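You operate a simulated robot arm through the tools that you are given. There is no shell and no other tool.

You run a simulated robot arm. Do the job below in one go: nothing can be reset, and whatever is moved stays where it is left.

TASK
Put each sock from the mat with its mate, one in the basket, one in the drawer.
Fine: shut the drawer. Nothing pinched, dropped or knocked over.

It is judged by the outcome, as a careful person would: the job done as asked, and still so three seconds after it is handed in. It fails if anything else is knocked over, pushed out of place, dropped, spilled or broken.

THE ROBOT
A 7-joint arm with a two-finger parallel gripper on a trunk, on a base that moves. Base frame: it is fixed to the floor where the robot stands at the start and does not move with it; the origin is under the middle of the robot, x ahead of it, y to its left, z up; the surface under the hand at the start is at about z = 803. Readings come in mm, degrees, newtons and seconds.
With the tool pointing down near the work surface it reaches from about 280 to 700 mm from the robot's upright axis, wherever it stands. Its first joint turns from -166.0 to 166.0 degrees. Places, roughly: inside of the table drawer [500, 100, 700]; striped sock (18x10x3 cm) [500, 400, 800]; table drawer [500, 100, 700]. Payload 1.57 kg.
Tool frame: the origin (TCP) lies between the finger pads and is the grasp point; the fingertips stand 30 mm ahead of it; z points along the fingers, y is the line along which they close. Largest opening 80 mm; finger width 17, thickness 12; the body of the gripper, 40 by 82 mm, starts 80 mm behind the TCP.
Orientation is that of the tool frame in the base frame, as a unit quaternion [x, y, z, w]. With the fingers straight down and closing along the base's y, the tool's x points along the base's -x, its y along +y and its z along -z.

THE INTERFACE
- The arm moves only by the tool apply_moves. Its argument "moves" is one flat list of numbers, 7 for each row, row after row: the shift along the tool's x, y, z in mm, then the turn, a rotation vector about the tool's x, y, z in degrees, then the gripper command, from -1 (shut) to 1 (fully open), values between in proportion. In form: [dx, dy, dz, ax, ay, az, fingers, dx, dy, dz, ax, ay, az, fingers, ...]. A call has 1 to 20 rows; each row shifts and turns the commanded pose from where the row before left it, along the tool's axes as they then stand. Rows are played at 5 a second. More than 50 mm and 8.6 degrees between two rows, or a gripper value outside its range, and nothing of the call is played. Where a pose cannot be reached the arm comes as near as it can. A force on the tool above 40 N (or 10 N above the force at the start of the call, whichever is more), or a blocked arm, ends the call early, and 0.2 s more pass. The fingers move at their own pace (about 72 mm/s each) and stop on an object; they squeeze with about 35 N. The grip force told is the motor's: it shows also when the fingers shut on nothing. Time passes only in rows, and 0.2 s behind the last, so rows that do not move let the fingers close. It gives the time, the measured TCP pose, the force on the tool (base axes), the opening and the grip force at its end, in the units of the frame above (readings bear some noise), with the torque about the TCP (base axes, N m) and any sound that the robot's microphone picked up.
- Cameras (640 x 400 px; columns grow to the right, rows downward): "scene" is now at [-0.4, 171.7, 1364.3]; the picture's right is [0.27, -0.96, 0.00], its down [-0.72, -0.20, -0.66] and it looks along [0.64, 0.18, -0.75] (base axes); focal length 214 px, centre (320, 200). "wrist" rides on the gripper at [72, -7, -122] in the tool frame; the picture's right is [0.09, 1.00, 0.00], its down [-0.84, 0.08, -0.54] and it looks along [-0.54, 0.05, 0.84] (tool axes); focal length 238 px, centre (320, 200). There is no depth. A picture from a camera that has moved, and an enlarged one, comes with that camera's place and axes in the base frame and with its lens. The place of the scene camera against the robot may be out by one fixed shift of up to 18 mm in any direction.
- get_image(camera): a new picture of that camera. It takes no simulated time.
- raise_lower(by): slides the trunk up (or, below 0, down) by that many mm; the arm and the scene camera ride with it, the base frame stays. It gives what a move gives, with no picture.
- base_move(legs): drives the robot by 1 to 6 legs, each [ahead, left, turn to the left] in mm, mm and degrees, along the robot's own axes; the way and the turn of a leg run together, so that a leg with both is an arc; at most 1500 mm and 180 degrees a leg. The arm and the cameras ride along, it lands a little off, and it stops where it bumps. It gives what a move gives.
- turn_head(pan, tilt): turns the head with the scene camera to pan (to the left, within 86 degrees either way) and tilt (down, from -29 to 69), counted from straight ahead of the robot. It gives what a move gives.
- inspect(camera, box): a new picture of the part [left, top, right, bottom] of that camera's present view, enlarged. It takes no simulated time.
- close_job(): hands the job in; it is judged then, once.

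Places have to be worked out from the pictures, the camera data and where the tool is seen. Open the gripper and draw the arm clear of the work before you hand the job in, unless the task says otherwise.

The tools are called after ">>>" as name(argument=value, ...) on one line, values as JSON. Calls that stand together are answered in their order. apply_moves: Moves the arm, as the interface text tells. Its arguments: {"type":"object","properties":{"moves":{"type":"array","items":{"type":"number"}}},"required":["moves"]} The other tools are called the same way: raise_lower (by) moves the trunk up or down; base_move (legs) drives the base; turn_head (pan, tilt) turns the head that bears the scene camera; get_image (camera) takes a picture; inspect (camera, box) takes an enlarged picture of a part of a camera's view; close_job () hands the job in.

At the start:

```text
t: 0.0
ee_pos: [393.6, 101.8, 1178.4]
tcp_rot: [0.0, 1.0, 0.001, 0.001]
ft_force: [0.3, 0.1, -0.4]
torque: [-0.02, -0.01, -0.01]
opening: 80.1
grip_force: 0.1
trunk travel left (down, up): [-175.0, 305.0]
robot x, y, heading: [-3.6, 1.5, 0.1]
head pan, tilt (commanded): [15.8, 48.4]
```

scene: 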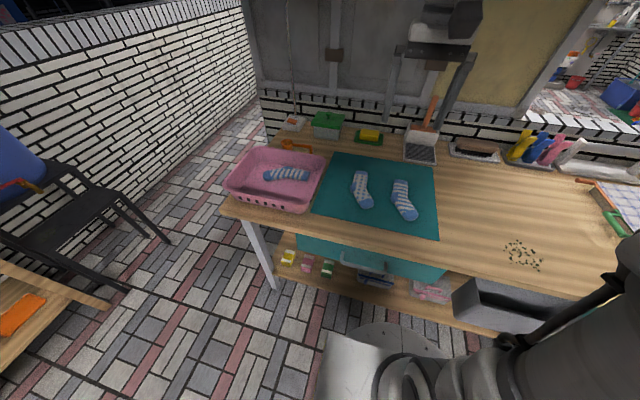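
wrist: 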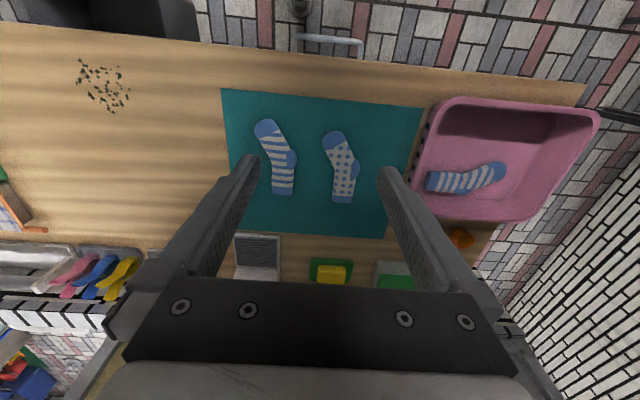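

The pictures show two socks on the teal mat (one striped, one dotted), and a striped one in the pink basket; the drawer is below the table edge. I look closer before moving.

>>> inspect(camera="scene", box=[220, 130, 460, 310])

>>> inspect(camera="wrist", box=[200, 0, 600, 250])

```text
2.22 times, centred on (340, 220) of scene
camera zoom: at [-0.4, 171.7, 1364.3], right [0.27, -0.96, 0.0], down [-0.72, -0.2, -0.66], along [0.64, 0.18, -0.75], focal length 477 px, centre (276, 156)
```

zoom: 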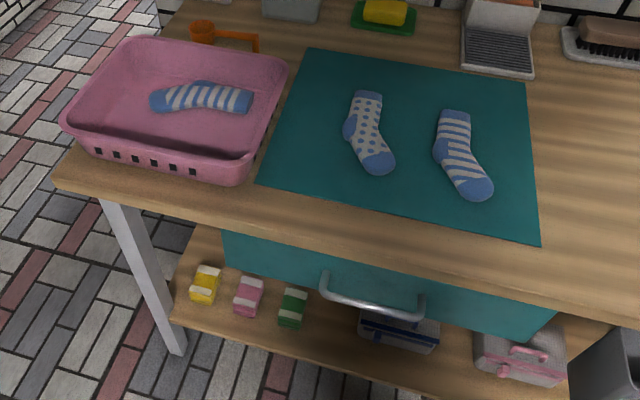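

```text
1.60 times, centred on (400, 125) of wrist
camera zoom: at [322.5, 94.5, 1300.3], right [-0.09, 1.0, 0.0], down [0.84, 0.08, 0.54], along [0.54, 0.05, -0.84], focal length 381 px, centre (192, 320)
```

zoom: 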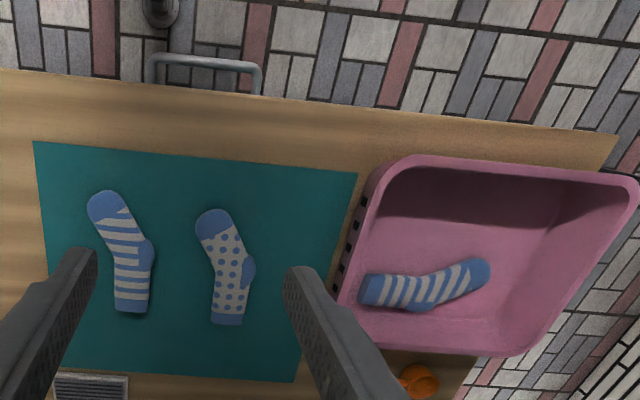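

I judge the drawer is shut, with its bar handle near x≈305, z≈710, and the table edge near x≈340. I'll look around and at the drawer front first, to see room for backing the base up.

>>> turn_head(pan=80, tilt=45)

>>> get_image(camera="scene")

>>> turn_head(pan=-80, tilt=45)

>>> get_image(camera="scene")

>>> turn_head(pan=0, tilt=65)

>>> get_image(camera="scene")

```text
t: 1.4
ee_pos: [395.1, 101.1, 1177.9]
tcp_rot: [0.0, 1.0, -0.001, 0.0]
ft_force: [0.0, -0.3, 1.2]
torque: [0.0, 0.01, 0.0]
opening: 80.2
grip_force: 0.0
trunk travel left (down, up): [-175.0, 305.0]
robot x, y, heading: [1.6, -2.3, -0.1]
head pan, tilt (commanded): [80.0, 45.0]
```

```text
taken
camera scene: at [-61.7, 230.5, 1369.0], right [0.98, -0.17, 0.0], down [-0.12, -0.7, -0.71], along [0.12, 0.7, -0.71], focal length 214 px, centre (320, 200)
```

scene: 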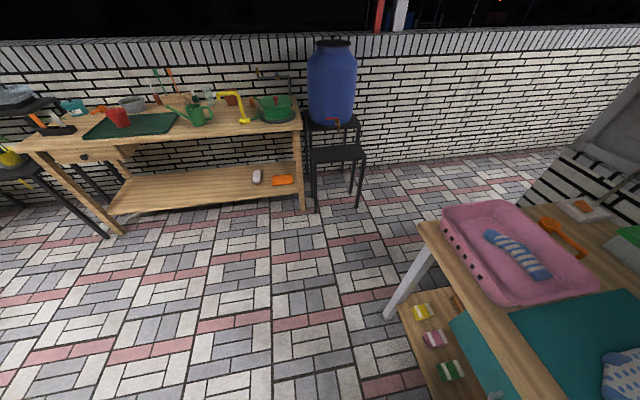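

```text
t: 3.8
ee_pos: [394.7, 101.0, 1178.0]
tcp_rot: [0.0, 1.0, 0.0, 0.0]
ft_force: [0.1, -0.6, -0.3]
torque: [0.03, -0.02, 0.0]
opening: 79.9
grip_force: 0.0
trunk travel left (down, up): [-175.0, 305.0]
robot x, y, heading: [0.9, -0.1, 0.0]
head pan, tilt (commanded): [-80.0, 45.0]
```

```text
taken
camera scene: at [-61.7, 70.3, 1369.0], right [-0.98, -0.17, 0.0], down [-0.12, 0.7, -0.71], along [0.12, -0.7, -0.71], focal length 214 px, centre (320, 200)
```

scene: 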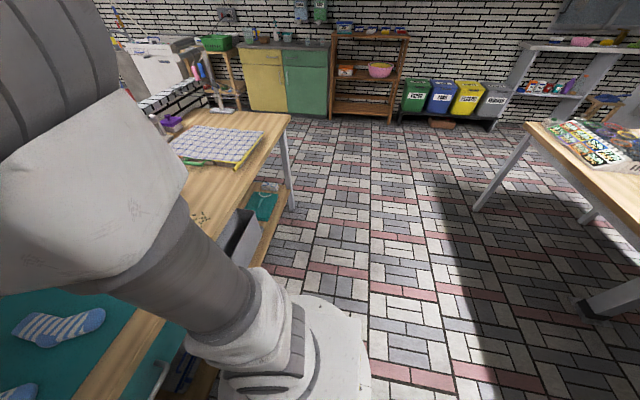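

```text
t: 5.3
ee_pos: [394.3, 101.6, 1178.6]
tcp_rot: [-0.001, 1.0, 0.0, -0.001]
ft_force: [0.3, 0.2, -0.5]
torque: [0.02, 0.01, 0.02]
opening: 80.1
grip_force: 0.1
trunk travel left (down, up): [-175.0, 305.0]
robot x, y, heading: [2.1, 0.5, -0.1]
head pan, tilt (commanded): [0.0, 65.0]
```

```text
taken
camera scene: at [-15.2, 150.4, 1344.0], right [0.0, -1.0, 0.0], down [-0.91, 0.0, -0.42], along [0.42, 0.0, -0.91], focal length 214 px, centre (320, 200)
```

scene: 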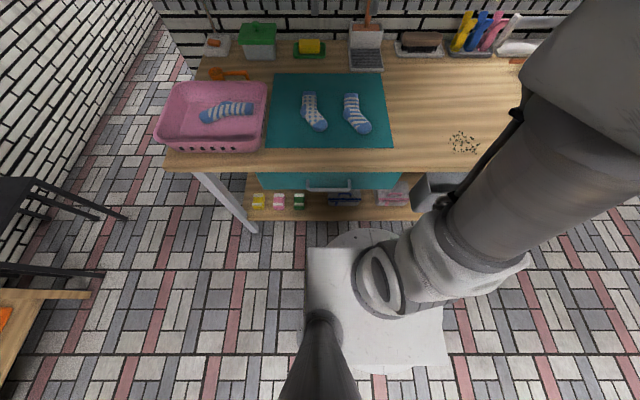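

There is free room behind the robot. I zoom in on the drawer front, its handle and the robot's own base to judge clearances.

>>> inspect(camera="scene", box=[220, 150, 460, 300])

>>> inspect(camera="wrist", box=[200, 0, 460, 120])

```text
2.67 times, centred on (340, 225) of scene
camera zoom: at [-15.2, 150.4, 1344.0], right [0.0, -1.0, 0.0], down [-0.91, 0.0, -0.42], along [0.42, 0.0, -0.91], focal length 572 px, centre (267, 133)
```

zoom: 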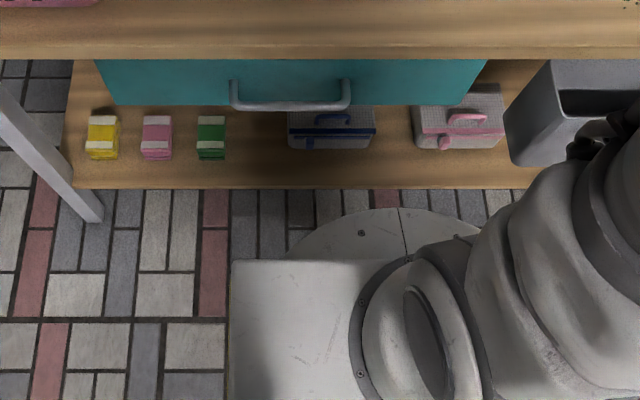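

```text
2.46 times, centred on (330, 60) of wrist
camera zoom: at [322.5, 94.5, 1300.3], right [-0.09, 1.0, 0.0], down [0.84, 0.08, 0.54], along [0.54, 0.05, -0.84], focal length 587 px, centre (295, 545)
```

zoom: 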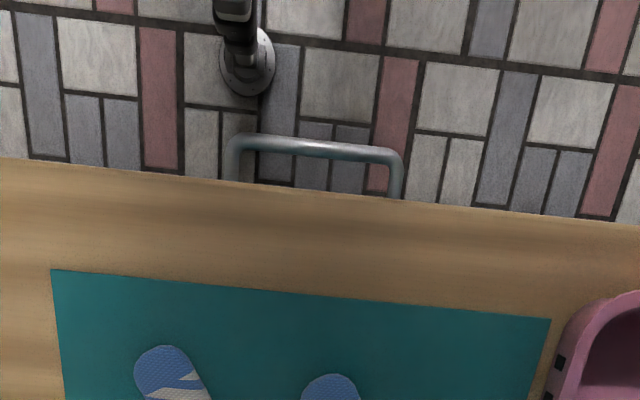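

Striped goes to the basket and dotted presumably to the drawer (I'll verify once it is open). I begin with the striped sock (about x 475–625, y −6…31) and move over it for a close look.

>>> apply_moves(moves=[-17.2, -14.4, 35.6, 0, 0, 0, 1, -17.2, -14.4, 35.6, 0, 0, 0, 1, -17.2, -14.4, 35.6, 0, 0, 0, 1, -17.2, -14.4, 35.6, 0, 0, 0, 1, -17.2, -14.4, 35.6, 0, 0, 0, 1, 0, 0, 0, 0, 0, 0, 1])

>>> get_image(camera="wrist")

>>> get_image(camera="scene")

```text
t: 6.7
ee_pos: [480.3, 28.7, 1000.7]
tcp_rot: [0.001, 1.0, 0.0, 0.0]
ft_force: [0.2, -0.2, 0.1]
torque: [-0.03, -0.01, 0.05]
opening: 80.1
grip_force: 0.0
trunk travel left (down, up): [-175.0, 305.0]
robot x, y, heading: [1.1, 1.5, 0.1]
head pan, tilt (commanded): [0.0, 65.0]
```

```text
taken
camera wrist: at [408.4, 22.3, 1122.0], right [-0.09, 1.0, 0.0], down [0.84, 0.08, 0.54], along [0.54, 0.05, -0.84], focal length 238 px, centre (320, 200)
```

wrist: 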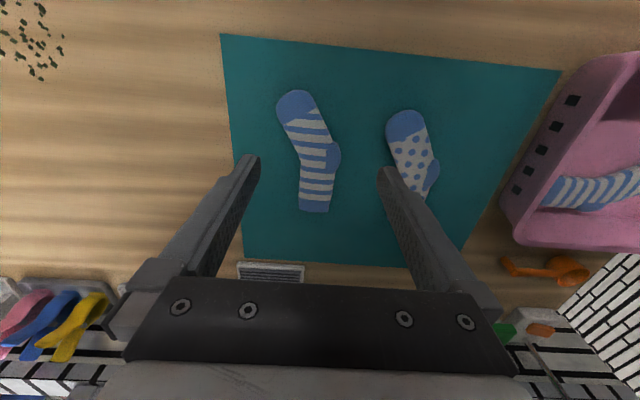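

```text
taken
camera scene: at [-15.1, 150.4, 1344.0], right [0.0, -1.0, 0.0], down [-0.91, 0.0, -0.42], along [0.42, 0.0, -0.91], focal length 214 px, centre (320, 200)
```

scene: 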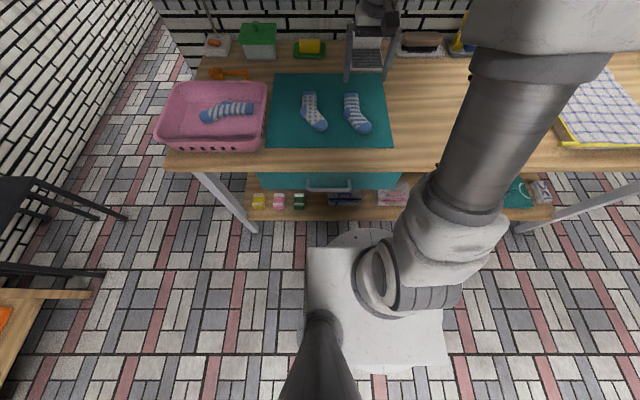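

The close view puts the striped sock's ankle at about (575, 33), 51 mm wide, with its axis along x, so the present finger direction suits it. I move above that spot and check.

>>> apply_moves(moves=[-24, 1.1, 22, 0, 0, 0, 1, -24, 1.1, 22, 0, 0, 0, 1, -24, 1.1, 22, 0, 0, 0, 1, -23, 1.0, 22, 0, 0, 0, 1, 0, 0, 0, 0, 0, 0, 1])

>>> get_image(camera="wrist")

```text
t: 7.9
ee_pos: [575.3, 34.3, 911.2]
tcp_rot: [0.0, 1.0, -0.001, 0.0]
ft_force: [0.1, -0.3, 0.4]
torque: [0.02, 0.01, 0.04]
opening: 80.3
grip_force: 0.0
trunk travel left (down, up): [-175.0, 305.0]
robot x, y, heading: [0.4, -1.3, 0.2]
head pan, tilt (commanded): [0.0, 65.0]
```

```text
taken
camera wrist: at [503.4, 26.6, 1034.0], right [-0.09, 1.0, 0.0], down [0.84, 0.08, 0.54], along [0.54, 0.05, -0.84], focal length 238 px, centre (320, 200)
```

wrist: 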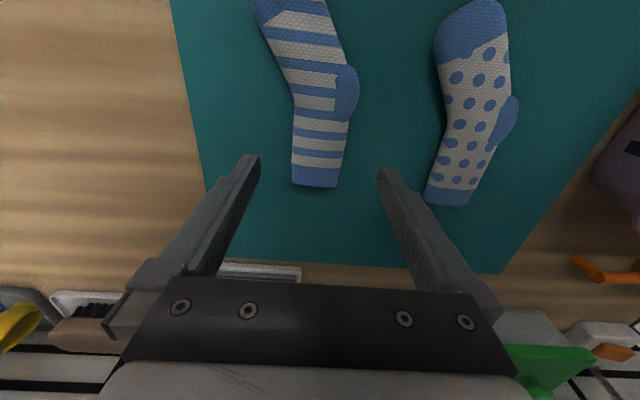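

The sock's ankle lies between the fingers (centre about (580, 35)). I lower to about z=836 so the tips stay just above the mat, then close.

>>> apply_moves(moves=[-2, 0.5, 25, 0, 0, 0, 1, 0, 0.5, 25, 0, 0, 0, 1, 0, 0, 15, 0, 0, 0, 1, 0, 0, 9, 0, 0, 0, 1, 0, 0, 0, 0, 0, 0, 1])

>>> get_image(camera="wrist")

```text
t: 9.1
ee_pos: [577.2, 34.6, 838.4]
tcp_rot: [0.0, 1.0, 0.0, 0.0]
ft_force: [0.1, -0.5, 0.3]
torque: [0.0, -0.03, 0.04]
opening: 79.7
grip_force: 0.1
trunk travel left (down, up): [-175.0, 305.0]
robot x, y, heading: [-3.7, 0.7, 0.3]
head pan, tilt (commanded): [0.0, 65.0]
```

```text
taken
camera wrist: at [505.3, 27.8, 959.9], right [-0.09, 1.0, 0.0], down [0.84, 0.08, 0.54], along [0.54, 0.05, -0.84], focal length 238 px, centre (320, 200)
```

wrist: 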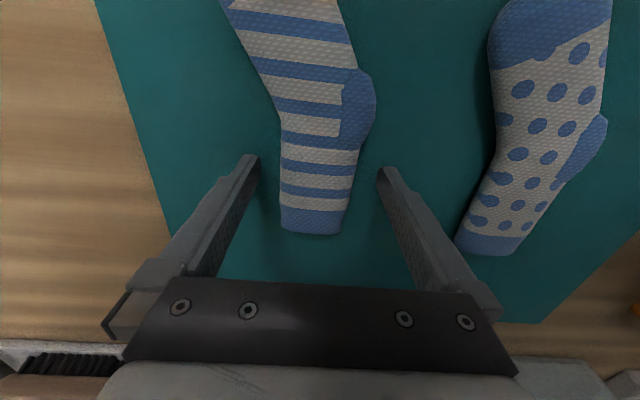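

No contact, and the sock sits between the fingers. I close the gripper and let it settle.

>>> apply_moves(moves=[0, 0, 0, 0, 0, 0, -1, 0, 0, 0, 0, 0, 0, -1, 0, 0, 0, 0, 0, 0, -1, 0, 0, 0, 0, 0, 0, -1, 0, 0, 0, 0, 0, 0, -1])

>>> get_image(camera="wrist")

```text
t: 10.3
ee_pos: [576.3, 33.9, 838.2]
tcp_rot: [0.0, 1.0, 0.001, -0.001]
ft_force: [0.6, 0.4, 0.4]
torque: [0.02, 0.04, 0.0]
opening: 48.3
grip_force: 34.8
trunk travel left (down, up): [-175.0, 305.0]
robot x, y, heading: [1.4, -1.9, -0.1]
head pan, tilt (commanded): [0.0, 65.0]
```

```text
taken
camera wrist: at [505.3, 27.8, 960.1], right [-0.09, 1.0, 0.0], down [0.84, 0.08, 0.54], along [0.54, 0.05, -0.84], focal length 238 px, centre (320, 200)
```

wrist: 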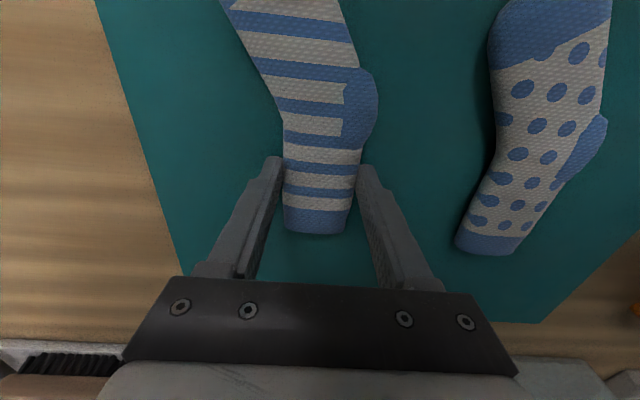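

The grip holds at 48 mm with 35 N. I lift the sock straight up and check it stays in hand.

>>> apply_moves(moves=[0, 0, -15, 0, 0, 0, -1, 0, 0, -30, 0, 0, 0, -1, 0, 0, -40, 0, 0, 0, -1, 0, 0, -40, 0, 0, 0, -1, 0, 0, -40, 0, 0, 0, -1, 0, 0, 0, 0, 0, 0, -1])

>>> get_image(camera="wrist")

>>> turn_head(pan=25, tilt=45)

>>> get_image(camera="scene")

```text
t: 11.7
ee_pos: [576.7, 33.6, 1004.6]
tcp_rot: [0.0, 1.0, 0.001, 0.0]
ft_force: [-0.2, -0.5, 0.0]
torque: [-0.01, -0.03, 0.01]
opening: 48.5
grip_force: 35.8
trunk travel left (down, up): [-175.0, 305.0]
robot x, y, heading: [-1.8, 0.2, -0.1]
head pan, tilt (commanded): [0.0, 65.0]
```

```text
taken
camera wrist: at [505.6, 26.9, 1125.5], right [-0.09, 1.0, 0.0], down [0.84, 0.08, 0.54], along [0.54, 0.05, -0.84], focal length 238 px, centre (320, 200)
```

wrist: 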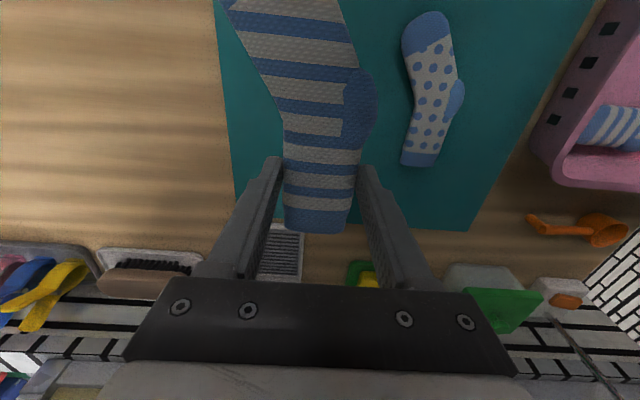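

```text
t: 12.6
ee_pos: [577.3, 34.5, 1002.3]
tcp_rot: [0.0, 1.0, -0.001, -0.001]
ft_force: [0.0, -0.4, -0.5]
torque: [-0.01, -0.03, 0.03]
opening: 48.4
grip_force: 35.3
trunk travel left (down, up): [-175.0, 305.0]
robot x, y, heading: [1.8, 1.6, 0.2]
head pan, tilt (commanded): [25.0, 45.0]
```

```text
taken
camera scene: at [-2.2, 184.7, 1369.0], right [0.42, -0.91, 0.0], down [-0.64, -0.3, -0.71], along [0.64, 0.3, -0.71], focal length 214 px, centre (320, 200)
```

scene: 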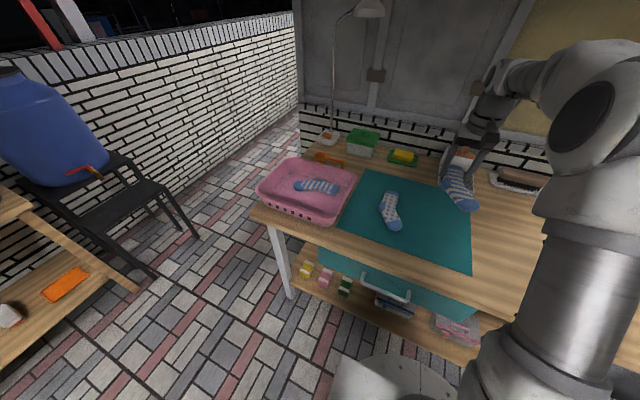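

The striped sock is held firmly. I carry it high towards the basket and look at the basket from above.

>>> apply_moves(moves=[17, 35, -4, 0, 0, 0, -1, 17, 35, -4, 0, 0, 0, -1, 17, 35, -4, 0, 0, 0, -1, 17, 35, -4, 0, 0, 0, -1, 17, 35, -4, 0, 0, 0, -1, 17, 35, -4, 0, 0, 0, -1, 17, 35, -4, 0, 0, 0, -1, 17, 35, 0, 0, 0, 0, -1, 0, 0, 0, 0, 0, 0, -1])

>>> get_image(camera="wrist")

>>> get_image(camera="scene")

```text
t: 14.6
ee_pos: [441.8, 316.1, 1029.8]
tcp_rot: [-0.001, 1.0, 0.0, -0.001]
ft_force: [-0.9, -0.5, -0.3]
torque: [-0.01, 0.0, 0.01]
opening: 48.6
grip_force: 34.9
trunk travel left (down, up): [-175.0, 305.0]
robot x, y, heading: [4.9, -0.3, -0.1]
head pan, tilt (commanded): [25.0, 45.0]
```

```text
taken
camera wrist: at [369.5, 309.1, 1153.4], right [-0.09, 1.0, 0.0], down [0.84, 0.08, 0.54], along [0.54, 0.05, -0.84], focal length 238 px, centre (320, 200)
```

wrist: 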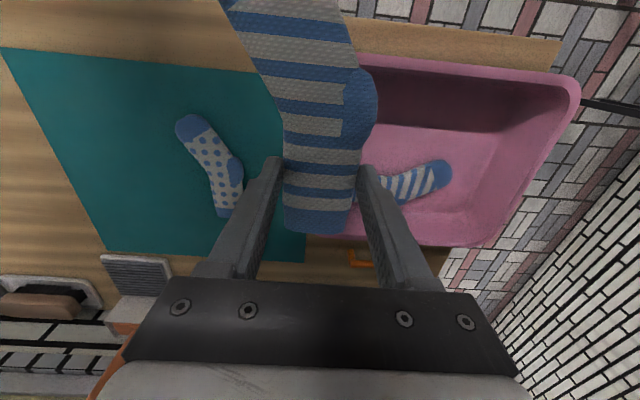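

```text
taken
camera scene: at [-2.2, 184.8, 1369.0], right [0.42, -0.91, 0.0], down [-0.64, -0.3, -0.71], along [0.64, 0.3, -0.71], focal length 214 px, centre (320, 200)
```

scene: 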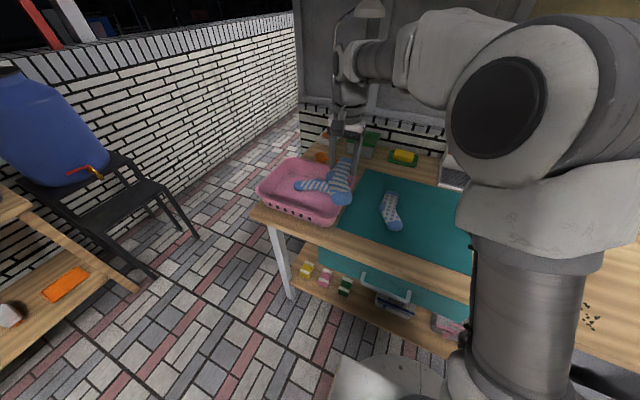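

The basket spans about x 378–600, y 300–580 with its sock in the back half, so the front half is free. I turn the tool 90° so the sock will lie along the basket's front half.

>>> apply_moves(moves=[0, 0, 0, 0, 0, 8.2, -1, 0, 0, 0, 0, 0, 8.2, -1, 0, 0, 0, 0, 0, 8.2, -1, 0, 0, 0, 0, 0, 8.2, -1, 0, 0, 0, 0, 0, 8.2, -1, 0, 0, 0, 0, 0, 8.2, -1, 0, 0, 0, 0, 0, 8.2, -1, 0, 0, 0, 0, 0, 8.2, -1, 0, 0, 0, 0, 0, 8.2, -1, 0, 0, 0, 0, 0, 8.2, -1, 0, 0, 0, 0, 0, 8.0, -1, 0, 0, 0, 0, 0, 0, -1])

>>> get_image(camera="wrist")

>>> get_image(camera="scene")

```text
t: 17.2
ee_pos: [441.5, 314.5, 1031.6]
tcp_rot: [0.708, 0.707, 0.0, 0.0]
ft_force: [0.0, 0.3, -0.3]
torque: [-0.02, 0.0, -0.01]
opening: 48.6
grip_force: 34.9
trunk travel left (down, up): [-175.0, 305.0]
robot x, y, heading: [2.0, -2.1, 0.3]
head pan, tilt (commanded): [25.0, 45.0]
```

```text
taken
camera wrist: at [434.8, 386.4, 1153.2], right [1.0, 0.09, 0.0], down [0.08, -0.84, 0.54], along [0.05, -0.54, -0.84], focal length 238 px, centre (320, 200)
```

wrist: 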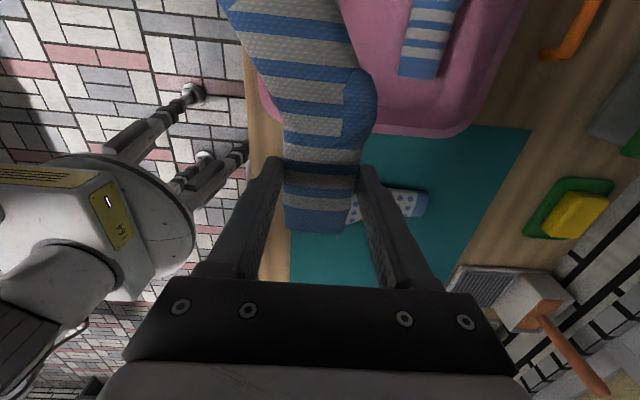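

```text
taken
camera scene: at [-2.2, 184.8, 1369.0], right [0.42, -0.91, 0.0], down [-0.64, -0.3, -0.71], along [0.64, 0.3, -0.71], focal length 214 px, centre (320, 200)
```

scene: 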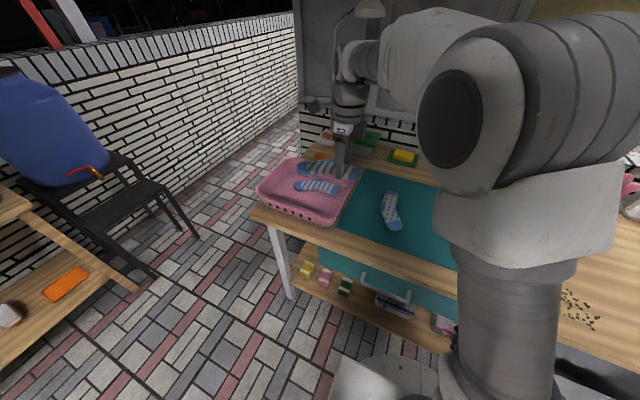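

The tool turned cleanly (tool x is now base +y, tool y base +x). I shift to about (468, 405) over the basket's front half and check before lowering.

>>> apply_moves(moves=[30, 9, 10, 0, 0, 0, -1, 30, 9, 10, 0, 0, 0, -1, 30.5, 8.5, 10, 0, 0, 0, -1, 0, 0, 0, 0, 0, 0, -1])

>>> get_image(camera="wrist")

>>> inspect(camera="scene", box=[230, 90, 430, 240])

```text
t: 18.2
ee_pos: [468.4, 406.7, 1001.3]
tcp_rot: [0.707, 0.707, 0.0, 0.0]
ft_force: [-0.1, 0.4, 0.5]
torque: [0.02, 0.02, 0.0]
opening: 48.6
grip_force: 34.9
trunk travel left (down, up): [-175.0, 305.0]
robot x, y, heading: [-1.9, 0.4, -0.2]
head pan, tilt (commanded): [25.0, 45.0]
```

```text
taken
camera wrist: at [461.4, 478.1, 1123.5], right [1.0, 0.09, 0.0], down [0.08, -0.84, 0.54], along [0.05, -0.54, -0.84], focal length 238 px, centre (320, 200)
```

wrist: 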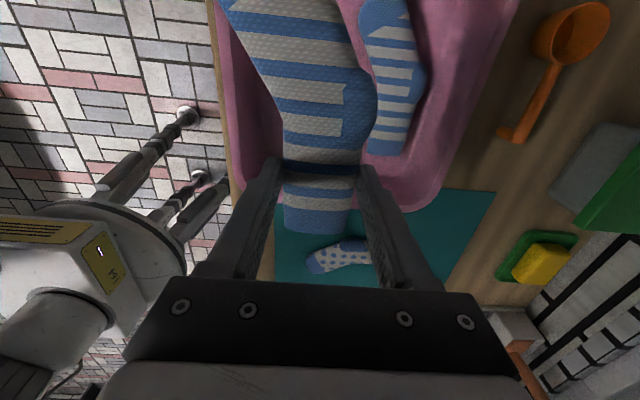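

```text
2.67 times, centred on (330, 165) of scene
camera zoom: at [-2.1, 184.9, 1369.0], right [0.42, -0.91, 0.0], down [-0.64, -0.3, -0.71], along [0.64, 0.3, -0.71], focal length 572 px, centre (293, 293)
```

zoom: 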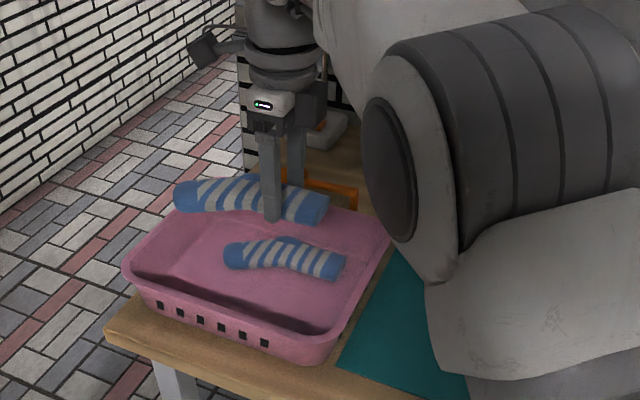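

The path down is clear: the resting sock's near edge is at x≈525–535 and mine will reach at most about x≈500. I nudge 6 mm further in and lower gently to just above the basket floor.

>>> apply_moves(moves=[0, 6, 40, 0, 0, 0, -1, 0, 0, 40, 0, 0, 0, -1, 0, 0, 35, 0, 0, 0, -1, 0, 0, 20, 0, 0, 0, -1, 0, 0, 10, 0, 0, 0, -1, 0, 0, 0, 0, 0, 0, -1])

>>> get_image(camera="wrist")

>>> inspect(camera="scene", box=[230, 90, 430, 240])

```text
t: 19.6
ee_pos: [474.5, 406.4, 856.0]
tcp_rot: [0.707, 0.708, 0.0, 0.0]
ft_force: [-0.4, -0.4, 0.7]
torque: [0.0, 0.04, -0.02]
opening: 48.7
grip_force: 34.7
trunk travel left (down, up): [-175.0, 305.0]
robot x, y, heading: [0.0, 2.3, -0.2]
head pan, tilt (commanded): [25.0, 45.0]
```

```text
taken
camera wrist: at [466.8, 477.2, 978.1], right [1.0, 0.09, 0.0], down [0.08, -0.84, 0.54], along [0.05, -0.54, -0.84], focal length 238 px, centre (320, 200)
```

wrist: 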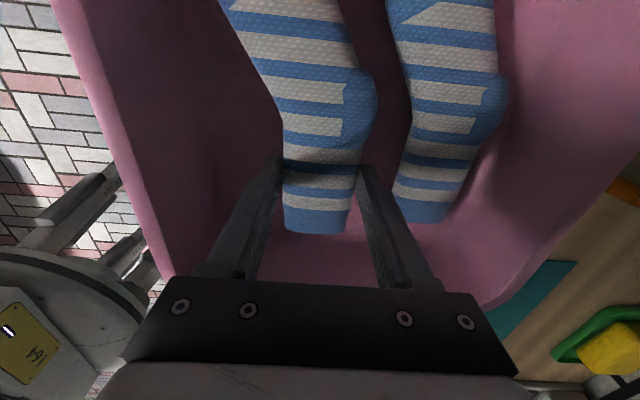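

```text
2.67 times, centred on (330, 165) of scene
camera zoom: at [-2.2, 184.8, 1369.0], right [0.42, -0.91, 0.0], down [-0.64, -0.3, -0.71], along [0.64, 0.3, -0.71], focal length 572 px, centre (293, 293)
```

zoom: 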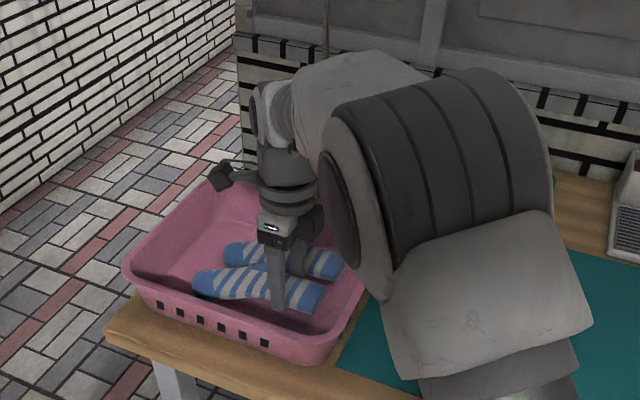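

The sock hangs clear beside its mate, with no contact. I lower in small steps until it touches the floor.

>>> apply_moves(moves=[0, 0, 4, 0, 0, 0, -1, 0, 0, 4, 0, 0, 0, -1, 0, 0, 0, 0, 0, 0, -1])

>>> apply_moves(moves=[0, 0, 3, 0, 0, 0, -1, 0, 0, 0, 0, 0, 0, -1])

```text
t: 20.4
ee_pos: [473.3, 404.9, 848.1]
tcp_rot: [0.707, 0.707, 0.0, 0.0]
ft_force: [0.2, 0.2, 0.5]
torque: [-0.01, 0.02, 0.02]
opening: 48.4
grip_force: 35.4
trunk travel left (down, up): [-175.0, 305.0]
robot x, y, heading: [-0.7, 0.3, -0.0]
head pan, tilt (commanded): [25.0, 45.0]
```

```text
t: 21.0
ee_pos: [474.3, 406.3, 845.0]
tcp_rot: [0.707, 0.707, 0.0, 0.001]
ft_force: [-0.2, 1.1, 0.5]
torque: [-0.03, 0.01, 0.03]
opening: 48.6
grip_force: 34.9
trunk travel left (down, up): [-175.0, 305.0]
robot x, y, heading: [2.0, -2.0, 0.2]
head pan, tilt (commanded): [25.0, 45.0]
```

Still no contact at z=845; two more small steps.

>>> apply_moves(moves=[0, 0, 2, 0, 0, 0, -1, 0, 0, 0, 0, 0, 0, -1])

>>> apply_moves(moves=[0, 0, 2, 0, 0, 0, -1, 0, 0, 0, 0, 0, 0, -1])

```text
t: 21.6
ee_pos: [474.1, 405.3, 843.0]
tcp_rot: [0.707, 0.707, 0.0, 0.0]
ft_force: [-0.8, 0.6, -1.6]
torque: [-0.04, -0.01, -0.03]
opening: 48.9
grip_force: 34.9
trunk travel left (down, up): [-175.0, 305.0]
robot x, y, heading: [0.8, 1.7, 0.0]
head pan, tilt (commanded): [25.0, 45.0]
```

```text
t: 22.2
ee_pos: [474.4, 405.3, 841.3]
tcp_rot: [0.707, 0.707, 0.001, 0.001]
ft_force: [0.5, -0.3, 0.4]
torque: [0.03, 0.01, -0.01]
opening: 48.7
grip_force: 35.1
trunk travel left (down, up): [-175.0, 305.0]
robot x, y, heading: [-2.6, 2.0, 0.2]
head pan, tilt (commanded): [25.0, 45.0]
```

The sock is within a few mm of the basket floor. I open just enough to let go (about 64 mm), then rise straight up.

>>> apply_moves(moves=[0, 0, 0, 0, 0, 0, 0.3, 0, 0, 0, 0, 0, 0, 0.6, 0, 0, 0, 0, 0, 0, 0.6, 0, 0, 0, 0, 0, 0, 0.6])

>>> get_image(camera="wrist")

```text
t: 23.2
ee_pos: [473.9, 406.1, 842.2]
tcp_rot: [0.707, 0.708, -0.001, 0.001]
ft_force: [-0.3, 0.3, 0.9]
torque: [0.01, -0.01, 0.03]
opening: 63.8
grip_force: 0.0
trunk travel left (down, up): [-175.0, 305.0]
robot x, y, heading: [-0.7, -0.5, -0.2]
head pan, tilt (commanded): [25.0, 45.0]
```

```text
taken
camera wrist: at [467.3, 476.9, 963.4], right [1.0, 0.09, 0.0], down [0.08, -0.84, 0.54], along [0.05, -0.54, -0.84], focal length 238 px, centre (320, 200)
```

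wrist: 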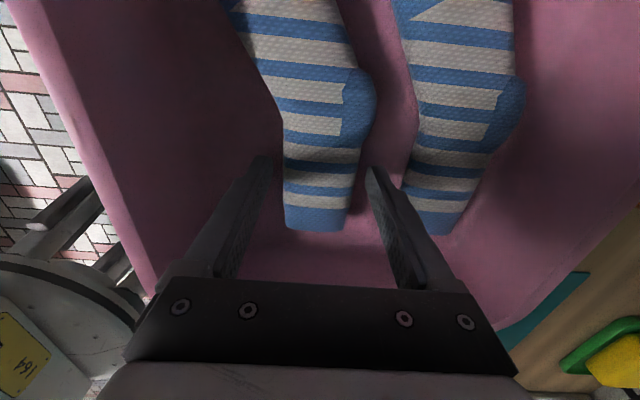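

The sock is released and both fingers are free of it. I rise straight up well above the rim.

>>> apply_moves(moves=[0, 0, -20, 0, 0, 0, 0.6, 0, 0, -40, 0, 0, 0, 0.6, 0, 0, -45, 0, 0, 0, 0.6, 0, 0, -45, 0, 0, 0, 0.6, 0, 0, -45, 0, 0, 0, 0.6, 0, 0, 0, 0, 0, 0, 0.6])

>>> get_image(camera="wrist")

>>> inspect(camera="scene", box=[230, 90, 430, 240])

```text
t: 24.6
ee_pos: [472.2, 405.2, 1035.8]
tcp_rot: [0.707, 0.707, 0.0, 0.001]
ft_force: [0.6, 0.5, 0.5]
torque: [0.0, -0.01, 0.02]
opening: 63.9
grip_force: 0.1
trunk travel left (down, up): [-175.0, 305.0]
robot x, y, heading: [0.6, -2.8, 0.0]
head pan, tilt (commanded): [25.0, 45.0]
```

```text
taken
camera wrist: at [466.1, 477.1, 1157.9], right [1.0, 0.09, 0.0], down [0.08, -0.84, 0.54], along [0.05, -0.54, -0.84], focal length 238 px, centre (320, 200)
```

wrist: 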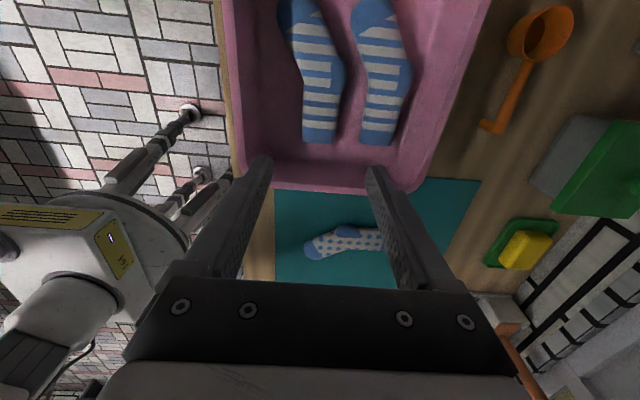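

```text
2.67 times, centred on (330, 165) of scene
camera zoom: at [-2.2, 184.7, 1369.0], right [0.42, -0.91, 0.0], down [-0.64, -0.3, -0.71], along [0.64, 0.3, -0.71], focal length 572 px, centre (293, 293)
```

zoom: 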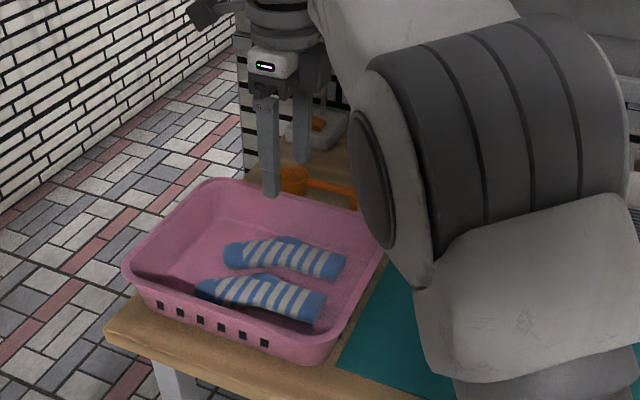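

Both striped socks lie side by side in the basket. Next the drawer: I back the base 200 mm so there is room to pull it out.

>>> base_move(legs=[[-200, 0, 0]])

>>> turn_head(pan=0, tilt=45)

>>> get_image(camera="scene")

>>> get_image(camera="wrist")

```text
t: 26.6
ee_pos: [271.1, 404.8, 1035.3]
tcp_rot: [0.708, 0.706, 0.0, 0.0]
ft_force: [-0.2, -0.1, 0.4]
torque: [0.02, 0.01, 0.0]
opening: 64.0
grip_force: 0.1
trunk travel left (down, up): [-175.0, 305.0]
robot x, y, heading: [-200.9, -1.5, -0.0]
head pan, tilt (commanded): [25.0, 45.0]
```

```text
t: 27.5
ee_pos: [274.1, 405.0, 1035.7]
tcp_rot: [0.708, 0.706, 0.0, -0.001]
ft_force: [1.2, 0.2, -0.4]
torque: [0.01, 0.0, 0.02]
opening: 63.9
grip_force: 0.1
trunk travel left (down, up): [-175.0, 305.0]
robot x, y, heading: [-202.3, 2.3, -0.2]
head pan, tilt (commanded): [0.0, 45.0]
```

```text
taken
camera scene: at [-195.5, 150.6, 1369.0], right [0.0, -1.0, 0.0], down [-0.71, 0.0, -0.71], along [0.71, 0.0, -0.71], focal length 214 px, centre (320, 200)
```

scene: 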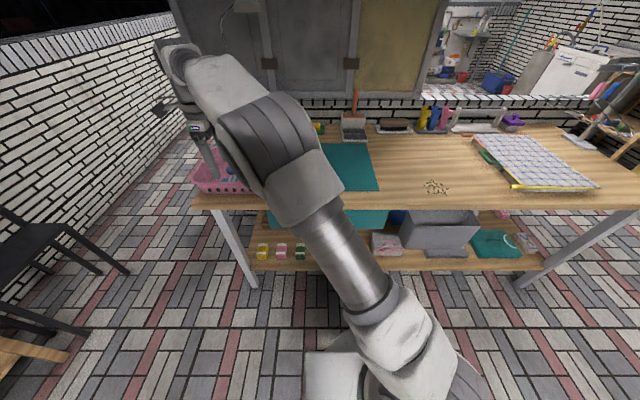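

```text
taken
camera wrist: at [265.6, 476.9, 1157.5], right [1.0, 0.09, 0.0], down [0.08, -0.84, 0.54], along [0.05, -0.54, -0.84], focal length 238 px, centre (320, 200)
```

wrist: 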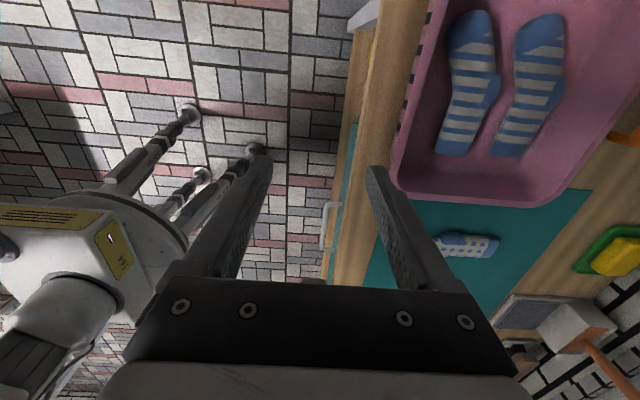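

The base backed cleanly. I bring the hand above the drawer handle (about (305, 110)) to see it from the wrist camera.

>>> apply_moves(moves=[-38, 4.7, 15, 0, 0, 0, 0.6, -38, 4.7, 15, 0, 0, 0, 0.6, -38, 4.7, 15, 0, 0, 0, 0.6, -38, 4.7, 15, 0, 0, 0, 0.6, -38, 4.7, 15, 0, 0, 0, 0.6, -38, 4.7, 15, 0, 0, 0, 0.6, -37, 4.8, 16, 0, 0, 0, 0.6, 0, 0, 0, 0, 0, 0, 0.6])

>>> get_image(camera="wrist")

>>> get_image(camera="scene")

```text
t: 29.3
ee_pos: [303.5, 141.6, 930.6]
tcp_rot: [0.707, 0.707, 0.0, 0.0]
ft_force: [-0.7, -0.3, 0.4]
torque: [0.01, 0.01, -0.03]
opening: 63.9
grip_force: 0.0
trunk travel left (down, up): [-175.0, 305.0]
robot x, y, heading: [-202.2, -3.1, -0.0]
head pan, tilt (commanded): [0.0, 45.0]
```

```text
taken
camera wrist: at [298.0, 212.1, 1052.0], right [1.0, 0.09, 0.0], down [0.08, -0.84, 0.54], along [0.05, -0.54, -0.84], focal length 238 px, centre (320, 200)
```

wrist: 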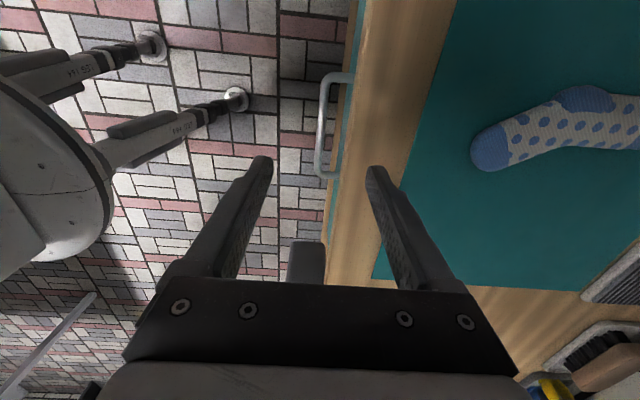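

```text
taken
camera scene: at [-195.4, 150.4, 1369.0], right [0.0, -1.0, 0.0], down [-0.71, 0.0, -0.71], along [0.71, 0.0, -0.71], focal length 214 px, centre (320, 200)
```

scene: 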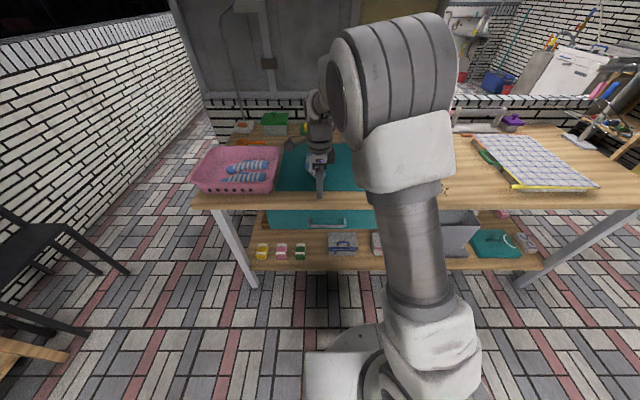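

From two wrist views I triangulate the handle bar at x≈308, y 48–177, z≈714, about 28 mm in front of the drawer face. I'll tilt the tool 15° away from the table edge, narrow the fingers to about 26 mm and come down above the bar's middle (y≈112).

>>> apply_moves(moves=[0, 0, 0, -7.5, 0, 0, -0.35, 0, 0, 0, -7.5, 0, 0, -0.35, -7.4, -12, 30.6, 0, 0, 0, -0.35, -7.4, -12, 30.6, 0, 0, 0, -0.35, -7.4, -12, 30.6, 0, 0, 0, -0.35, -7.4, -12, 30.6, 0, 0, 0, -0.35, 0, 0, 0, 0, 0, 0, -0.35])

>>> get_image(camera="wrist")

>>> turn_head(pan=0, tilt=50)

>>> inspect(camera="scene", box=[240, 120, 400, 220])

```text
t: 30.9
ee_pos: [291.5, 111.2, 797.1]
tcp_rot: [0.702, 0.7, 0.092, 0.092]
ft_force: [0.9, -0.7, 0.5]
torque: [-0.01, 0.04, -0.01]
opening: 25.7
grip_force: 0.1
trunk travel left (down, up): [-175.0, 305.0]
robot x, y, heading: [-204.3, -1.7, 0.1]
head pan, tilt (commanded): [0.0, 45.0]
```

```text
taken
camera wrist: at [252.0, 182.4, 914.5], right [0.96, 0.09, 0.26], down [-0.07, -0.84, 0.54], along [0.26, -0.54, -0.8], focal length 238 px, centre (320, 200)
```

wrist: 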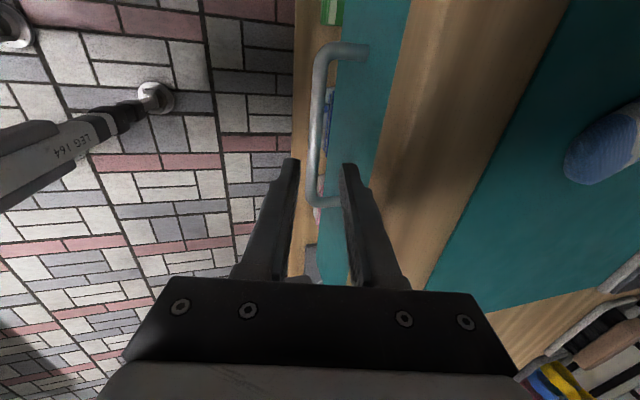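

```text
t: 31.5
ee_pos: [291.4, 111.7, 798.5]
tcp_rot: [0.702, 0.7, 0.092, 0.092]
ft_force: [0.6, 0.0, 0.4]
torque: [0.02, 0.0, -0.04]
opening: 26.1
grip_force: 0.0
trunk travel left (down, up): [-175.0, 305.0]
robot x, y, heading: [-197.5, -0.5, -0.1]
head pan, tilt (commanded): [0.0, 50.0]
```

```text
4.00 times, centred on (320, 170) of scene
camera zoom: at [-199.8, 150.5, 1362.2], right [0.0, -1.0, 0.0], down [-0.77, 0.0, -0.64], along [0.64, 0.0, -0.77], focal length 858 px, centre (320, 320)
```

zoom: 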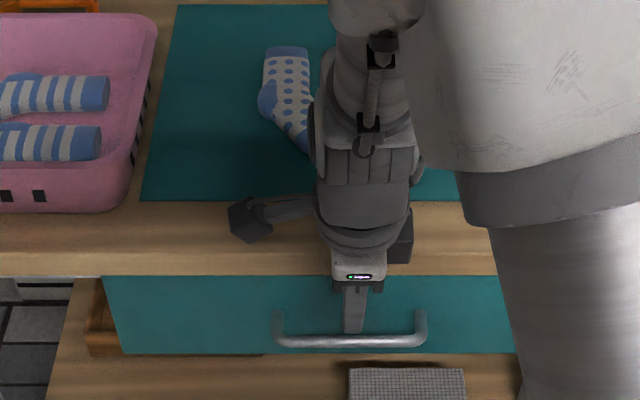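

The bar lies between the fingers in the view. I zoom in to refine its height before going down.

>>> inspect(camera="wrist", box=[240, 20, 440, 220])

```text
2.00 times, centred on (340, 120) of wrist
camera zoom: at [252.2, 182.6, 915.0], right [0.96, 0.09, 0.26], down [-0.07, -0.84, 0.54], along [0.27, -0.54, -0.8], focal length 477 px, centre (280, 360)
```

zoom: 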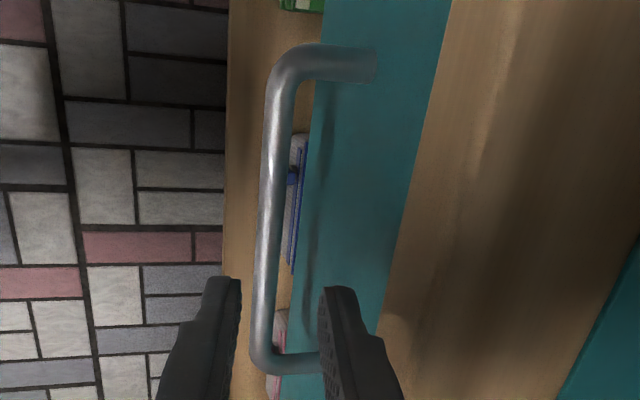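

The refined estimate puts the bar at (307, 112, 717). I shift 6 mm toward the robot and go down part-way, then check the finger gap again.

>>> apply_moves(moves=[0, -5.9, 12, 0, 0, 0, -0.35, 0, 0, 20, 0, 0, 0, -0.35, 0, 0, 0, 0, 0, 0, -0.35])

>>> inspect(camera="wrist", box=[220, 40, 420, 240])

>>> inspect(camera="scene", box=[270, 150, 370, 220])

```text
t: 32.3
ee_pos: [293.3, 111.3, 766.5]
tcp_rot: [0.701, 0.701, 0.092, 0.092]
ft_force: [-0.2, 0.1, 0.6]
torque: [0.01, 0.02, 0.01]
opening: 25.8
grip_force: 0.1
trunk travel left (down, up): [-175.0, 305.0]
robot x, y, heading: [-200.3, -0.3, -0.5]
head pan, tilt (commanded): [0.0, 50.0]
```

```text
2.00 times, centred on (320, 140) of wrist
camera zoom: at [255.3, 182.7, 882.7], right [0.96, 0.09, 0.26], down [-0.07, -0.84, 0.54], along [0.27, -0.54, -0.8], focal length 477 px, centre (320, 320)
```

zoom: 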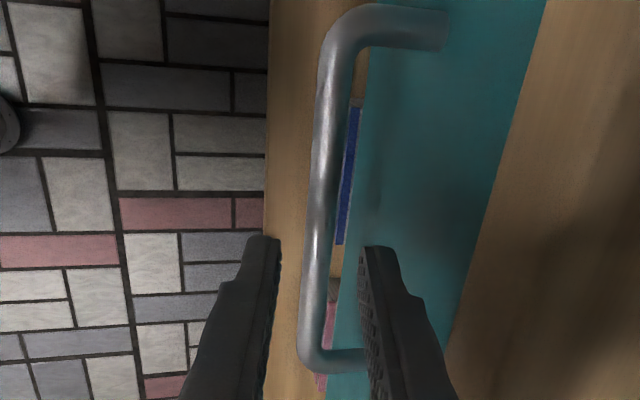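

```text
5.71 times, centred on (320, 185) of scene
camera zoom: at [-199.8, 150.5, 1362.1], right [0.0, -1.0, 0.0], down [-0.77, 0.0, -0.64], along [0.64, 0.0, -0.77], focal length 1226 px, centre (320, 286)
```

zoom: 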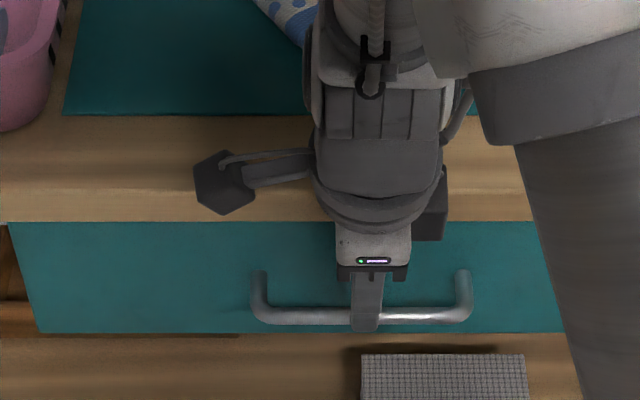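

The bar is centred between the fingertips with clearance to the drawer face. I go down the last 34 mm along the tool so the tips pass about 14 mm beyond the bar.

>>> apply_moves(moves=[0, 0, 17, 0, 0, 0, -0.35, 0, 0, 17, 0, 0, 0, -0.35, 0, 0, 0, 0, 0, 0, -0.35])

>>> inspect(camera="wrist", box=[220, 40, 420, 240])

>>> inspect(camera="scene", box=[270, 150, 370, 220])

```text
t: 33.1
ee_pos: [301.6, 111.0, 733.3]
tcp_rot: [0.701, 0.701, 0.092, 0.092]
ft_force: [-0.2, -0.5, 0.1]
torque: [0.02, 0.0, 0.01]
opening: 26.2
grip_force: 0.0
trunk travel left (down, up): [-175.0, 305.0]
robot x, y, heading: [-200.2, -0.5, -0.1]
head pan, tilt (commanded): [0.0, 50.0]
```

```text
2.00 times, centred on (320, 140) of wrist
camera zoom: at [264.1, 182.3, 849.7], right [0.96, 0.09, 0.26], down [-0.07, -0.84, 0.54], along [0.27, -0.54, -0.8], focal length 477 px, centre (320, 320)
```

zoom: 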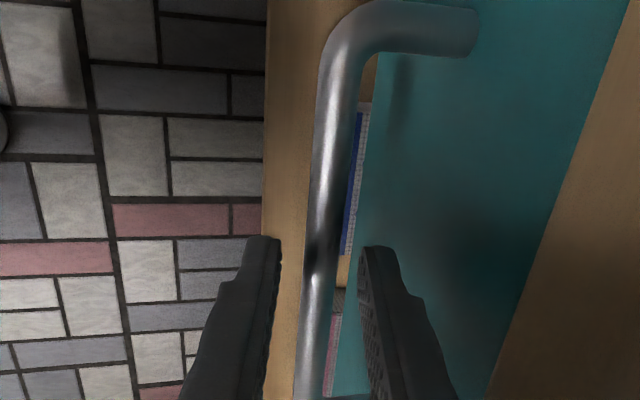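

```text
5.71 times, centred on (320, 185) of scene
camera zoom: at [-199.8, 150.5, 1362.1], right [0.0, -1.0, 0.0], down [-0.77, 0.0, -0.64], along [0.64, 0.0, -0.77], focal length 1226 px, centre (320, 286)
```

zoom: 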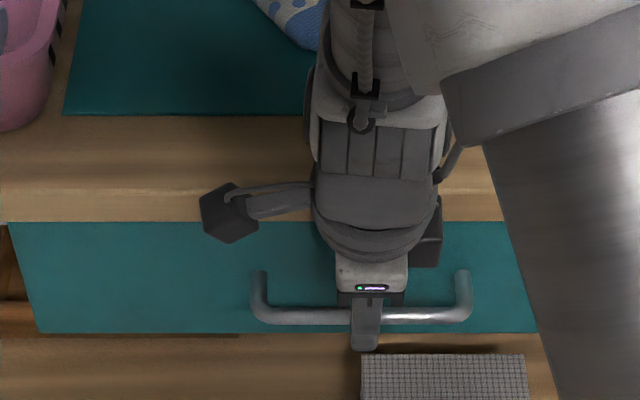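

The front finger passes the bar and the rear finger is behind it with no contact force. I close on the bar.

>>> apply_moves(moves=[0, 0, 0, 0, 0, 0, -1, 0, 0, 0, 0, 0, 0, -1, 0, 0, 0, 0, 0, 0, -1, 0, 0, 0, 0, 0, 0, -1])

>>> inspect(camera="wrist", box=[220, 40, 420, 240])

```text
t: 34.1
ee_pos: [301.7, 111.4, 733.0]
tcp_rot: [0.702, 0.7, 0.093, 0.092]
ft_force: [1.5, 1.4, 1.6]
torque: [0.13, -0.01, -0.29]
opening: 11.6
grip_force: 28.8
trunk travel left (down, up): [-175.0, 305.0]
robot x, y, heading: [-201.8, 0.1, -0.1]
head pan, tilt (commanded): [0.0, 50.0]
```

```text
2.00 times, centred on (320, 140) of wrist
camera zoom: at [264.1, 182.3, 849.9], right [0.96, 0.09, 0.26], down [-0.07, -0.84, 0.54], along [0.27, -0.54, -0.8], focal length 477 px, centre (320, 320)
```

zoom: 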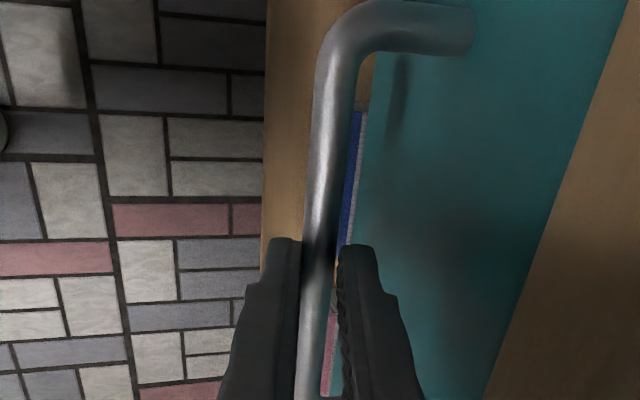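

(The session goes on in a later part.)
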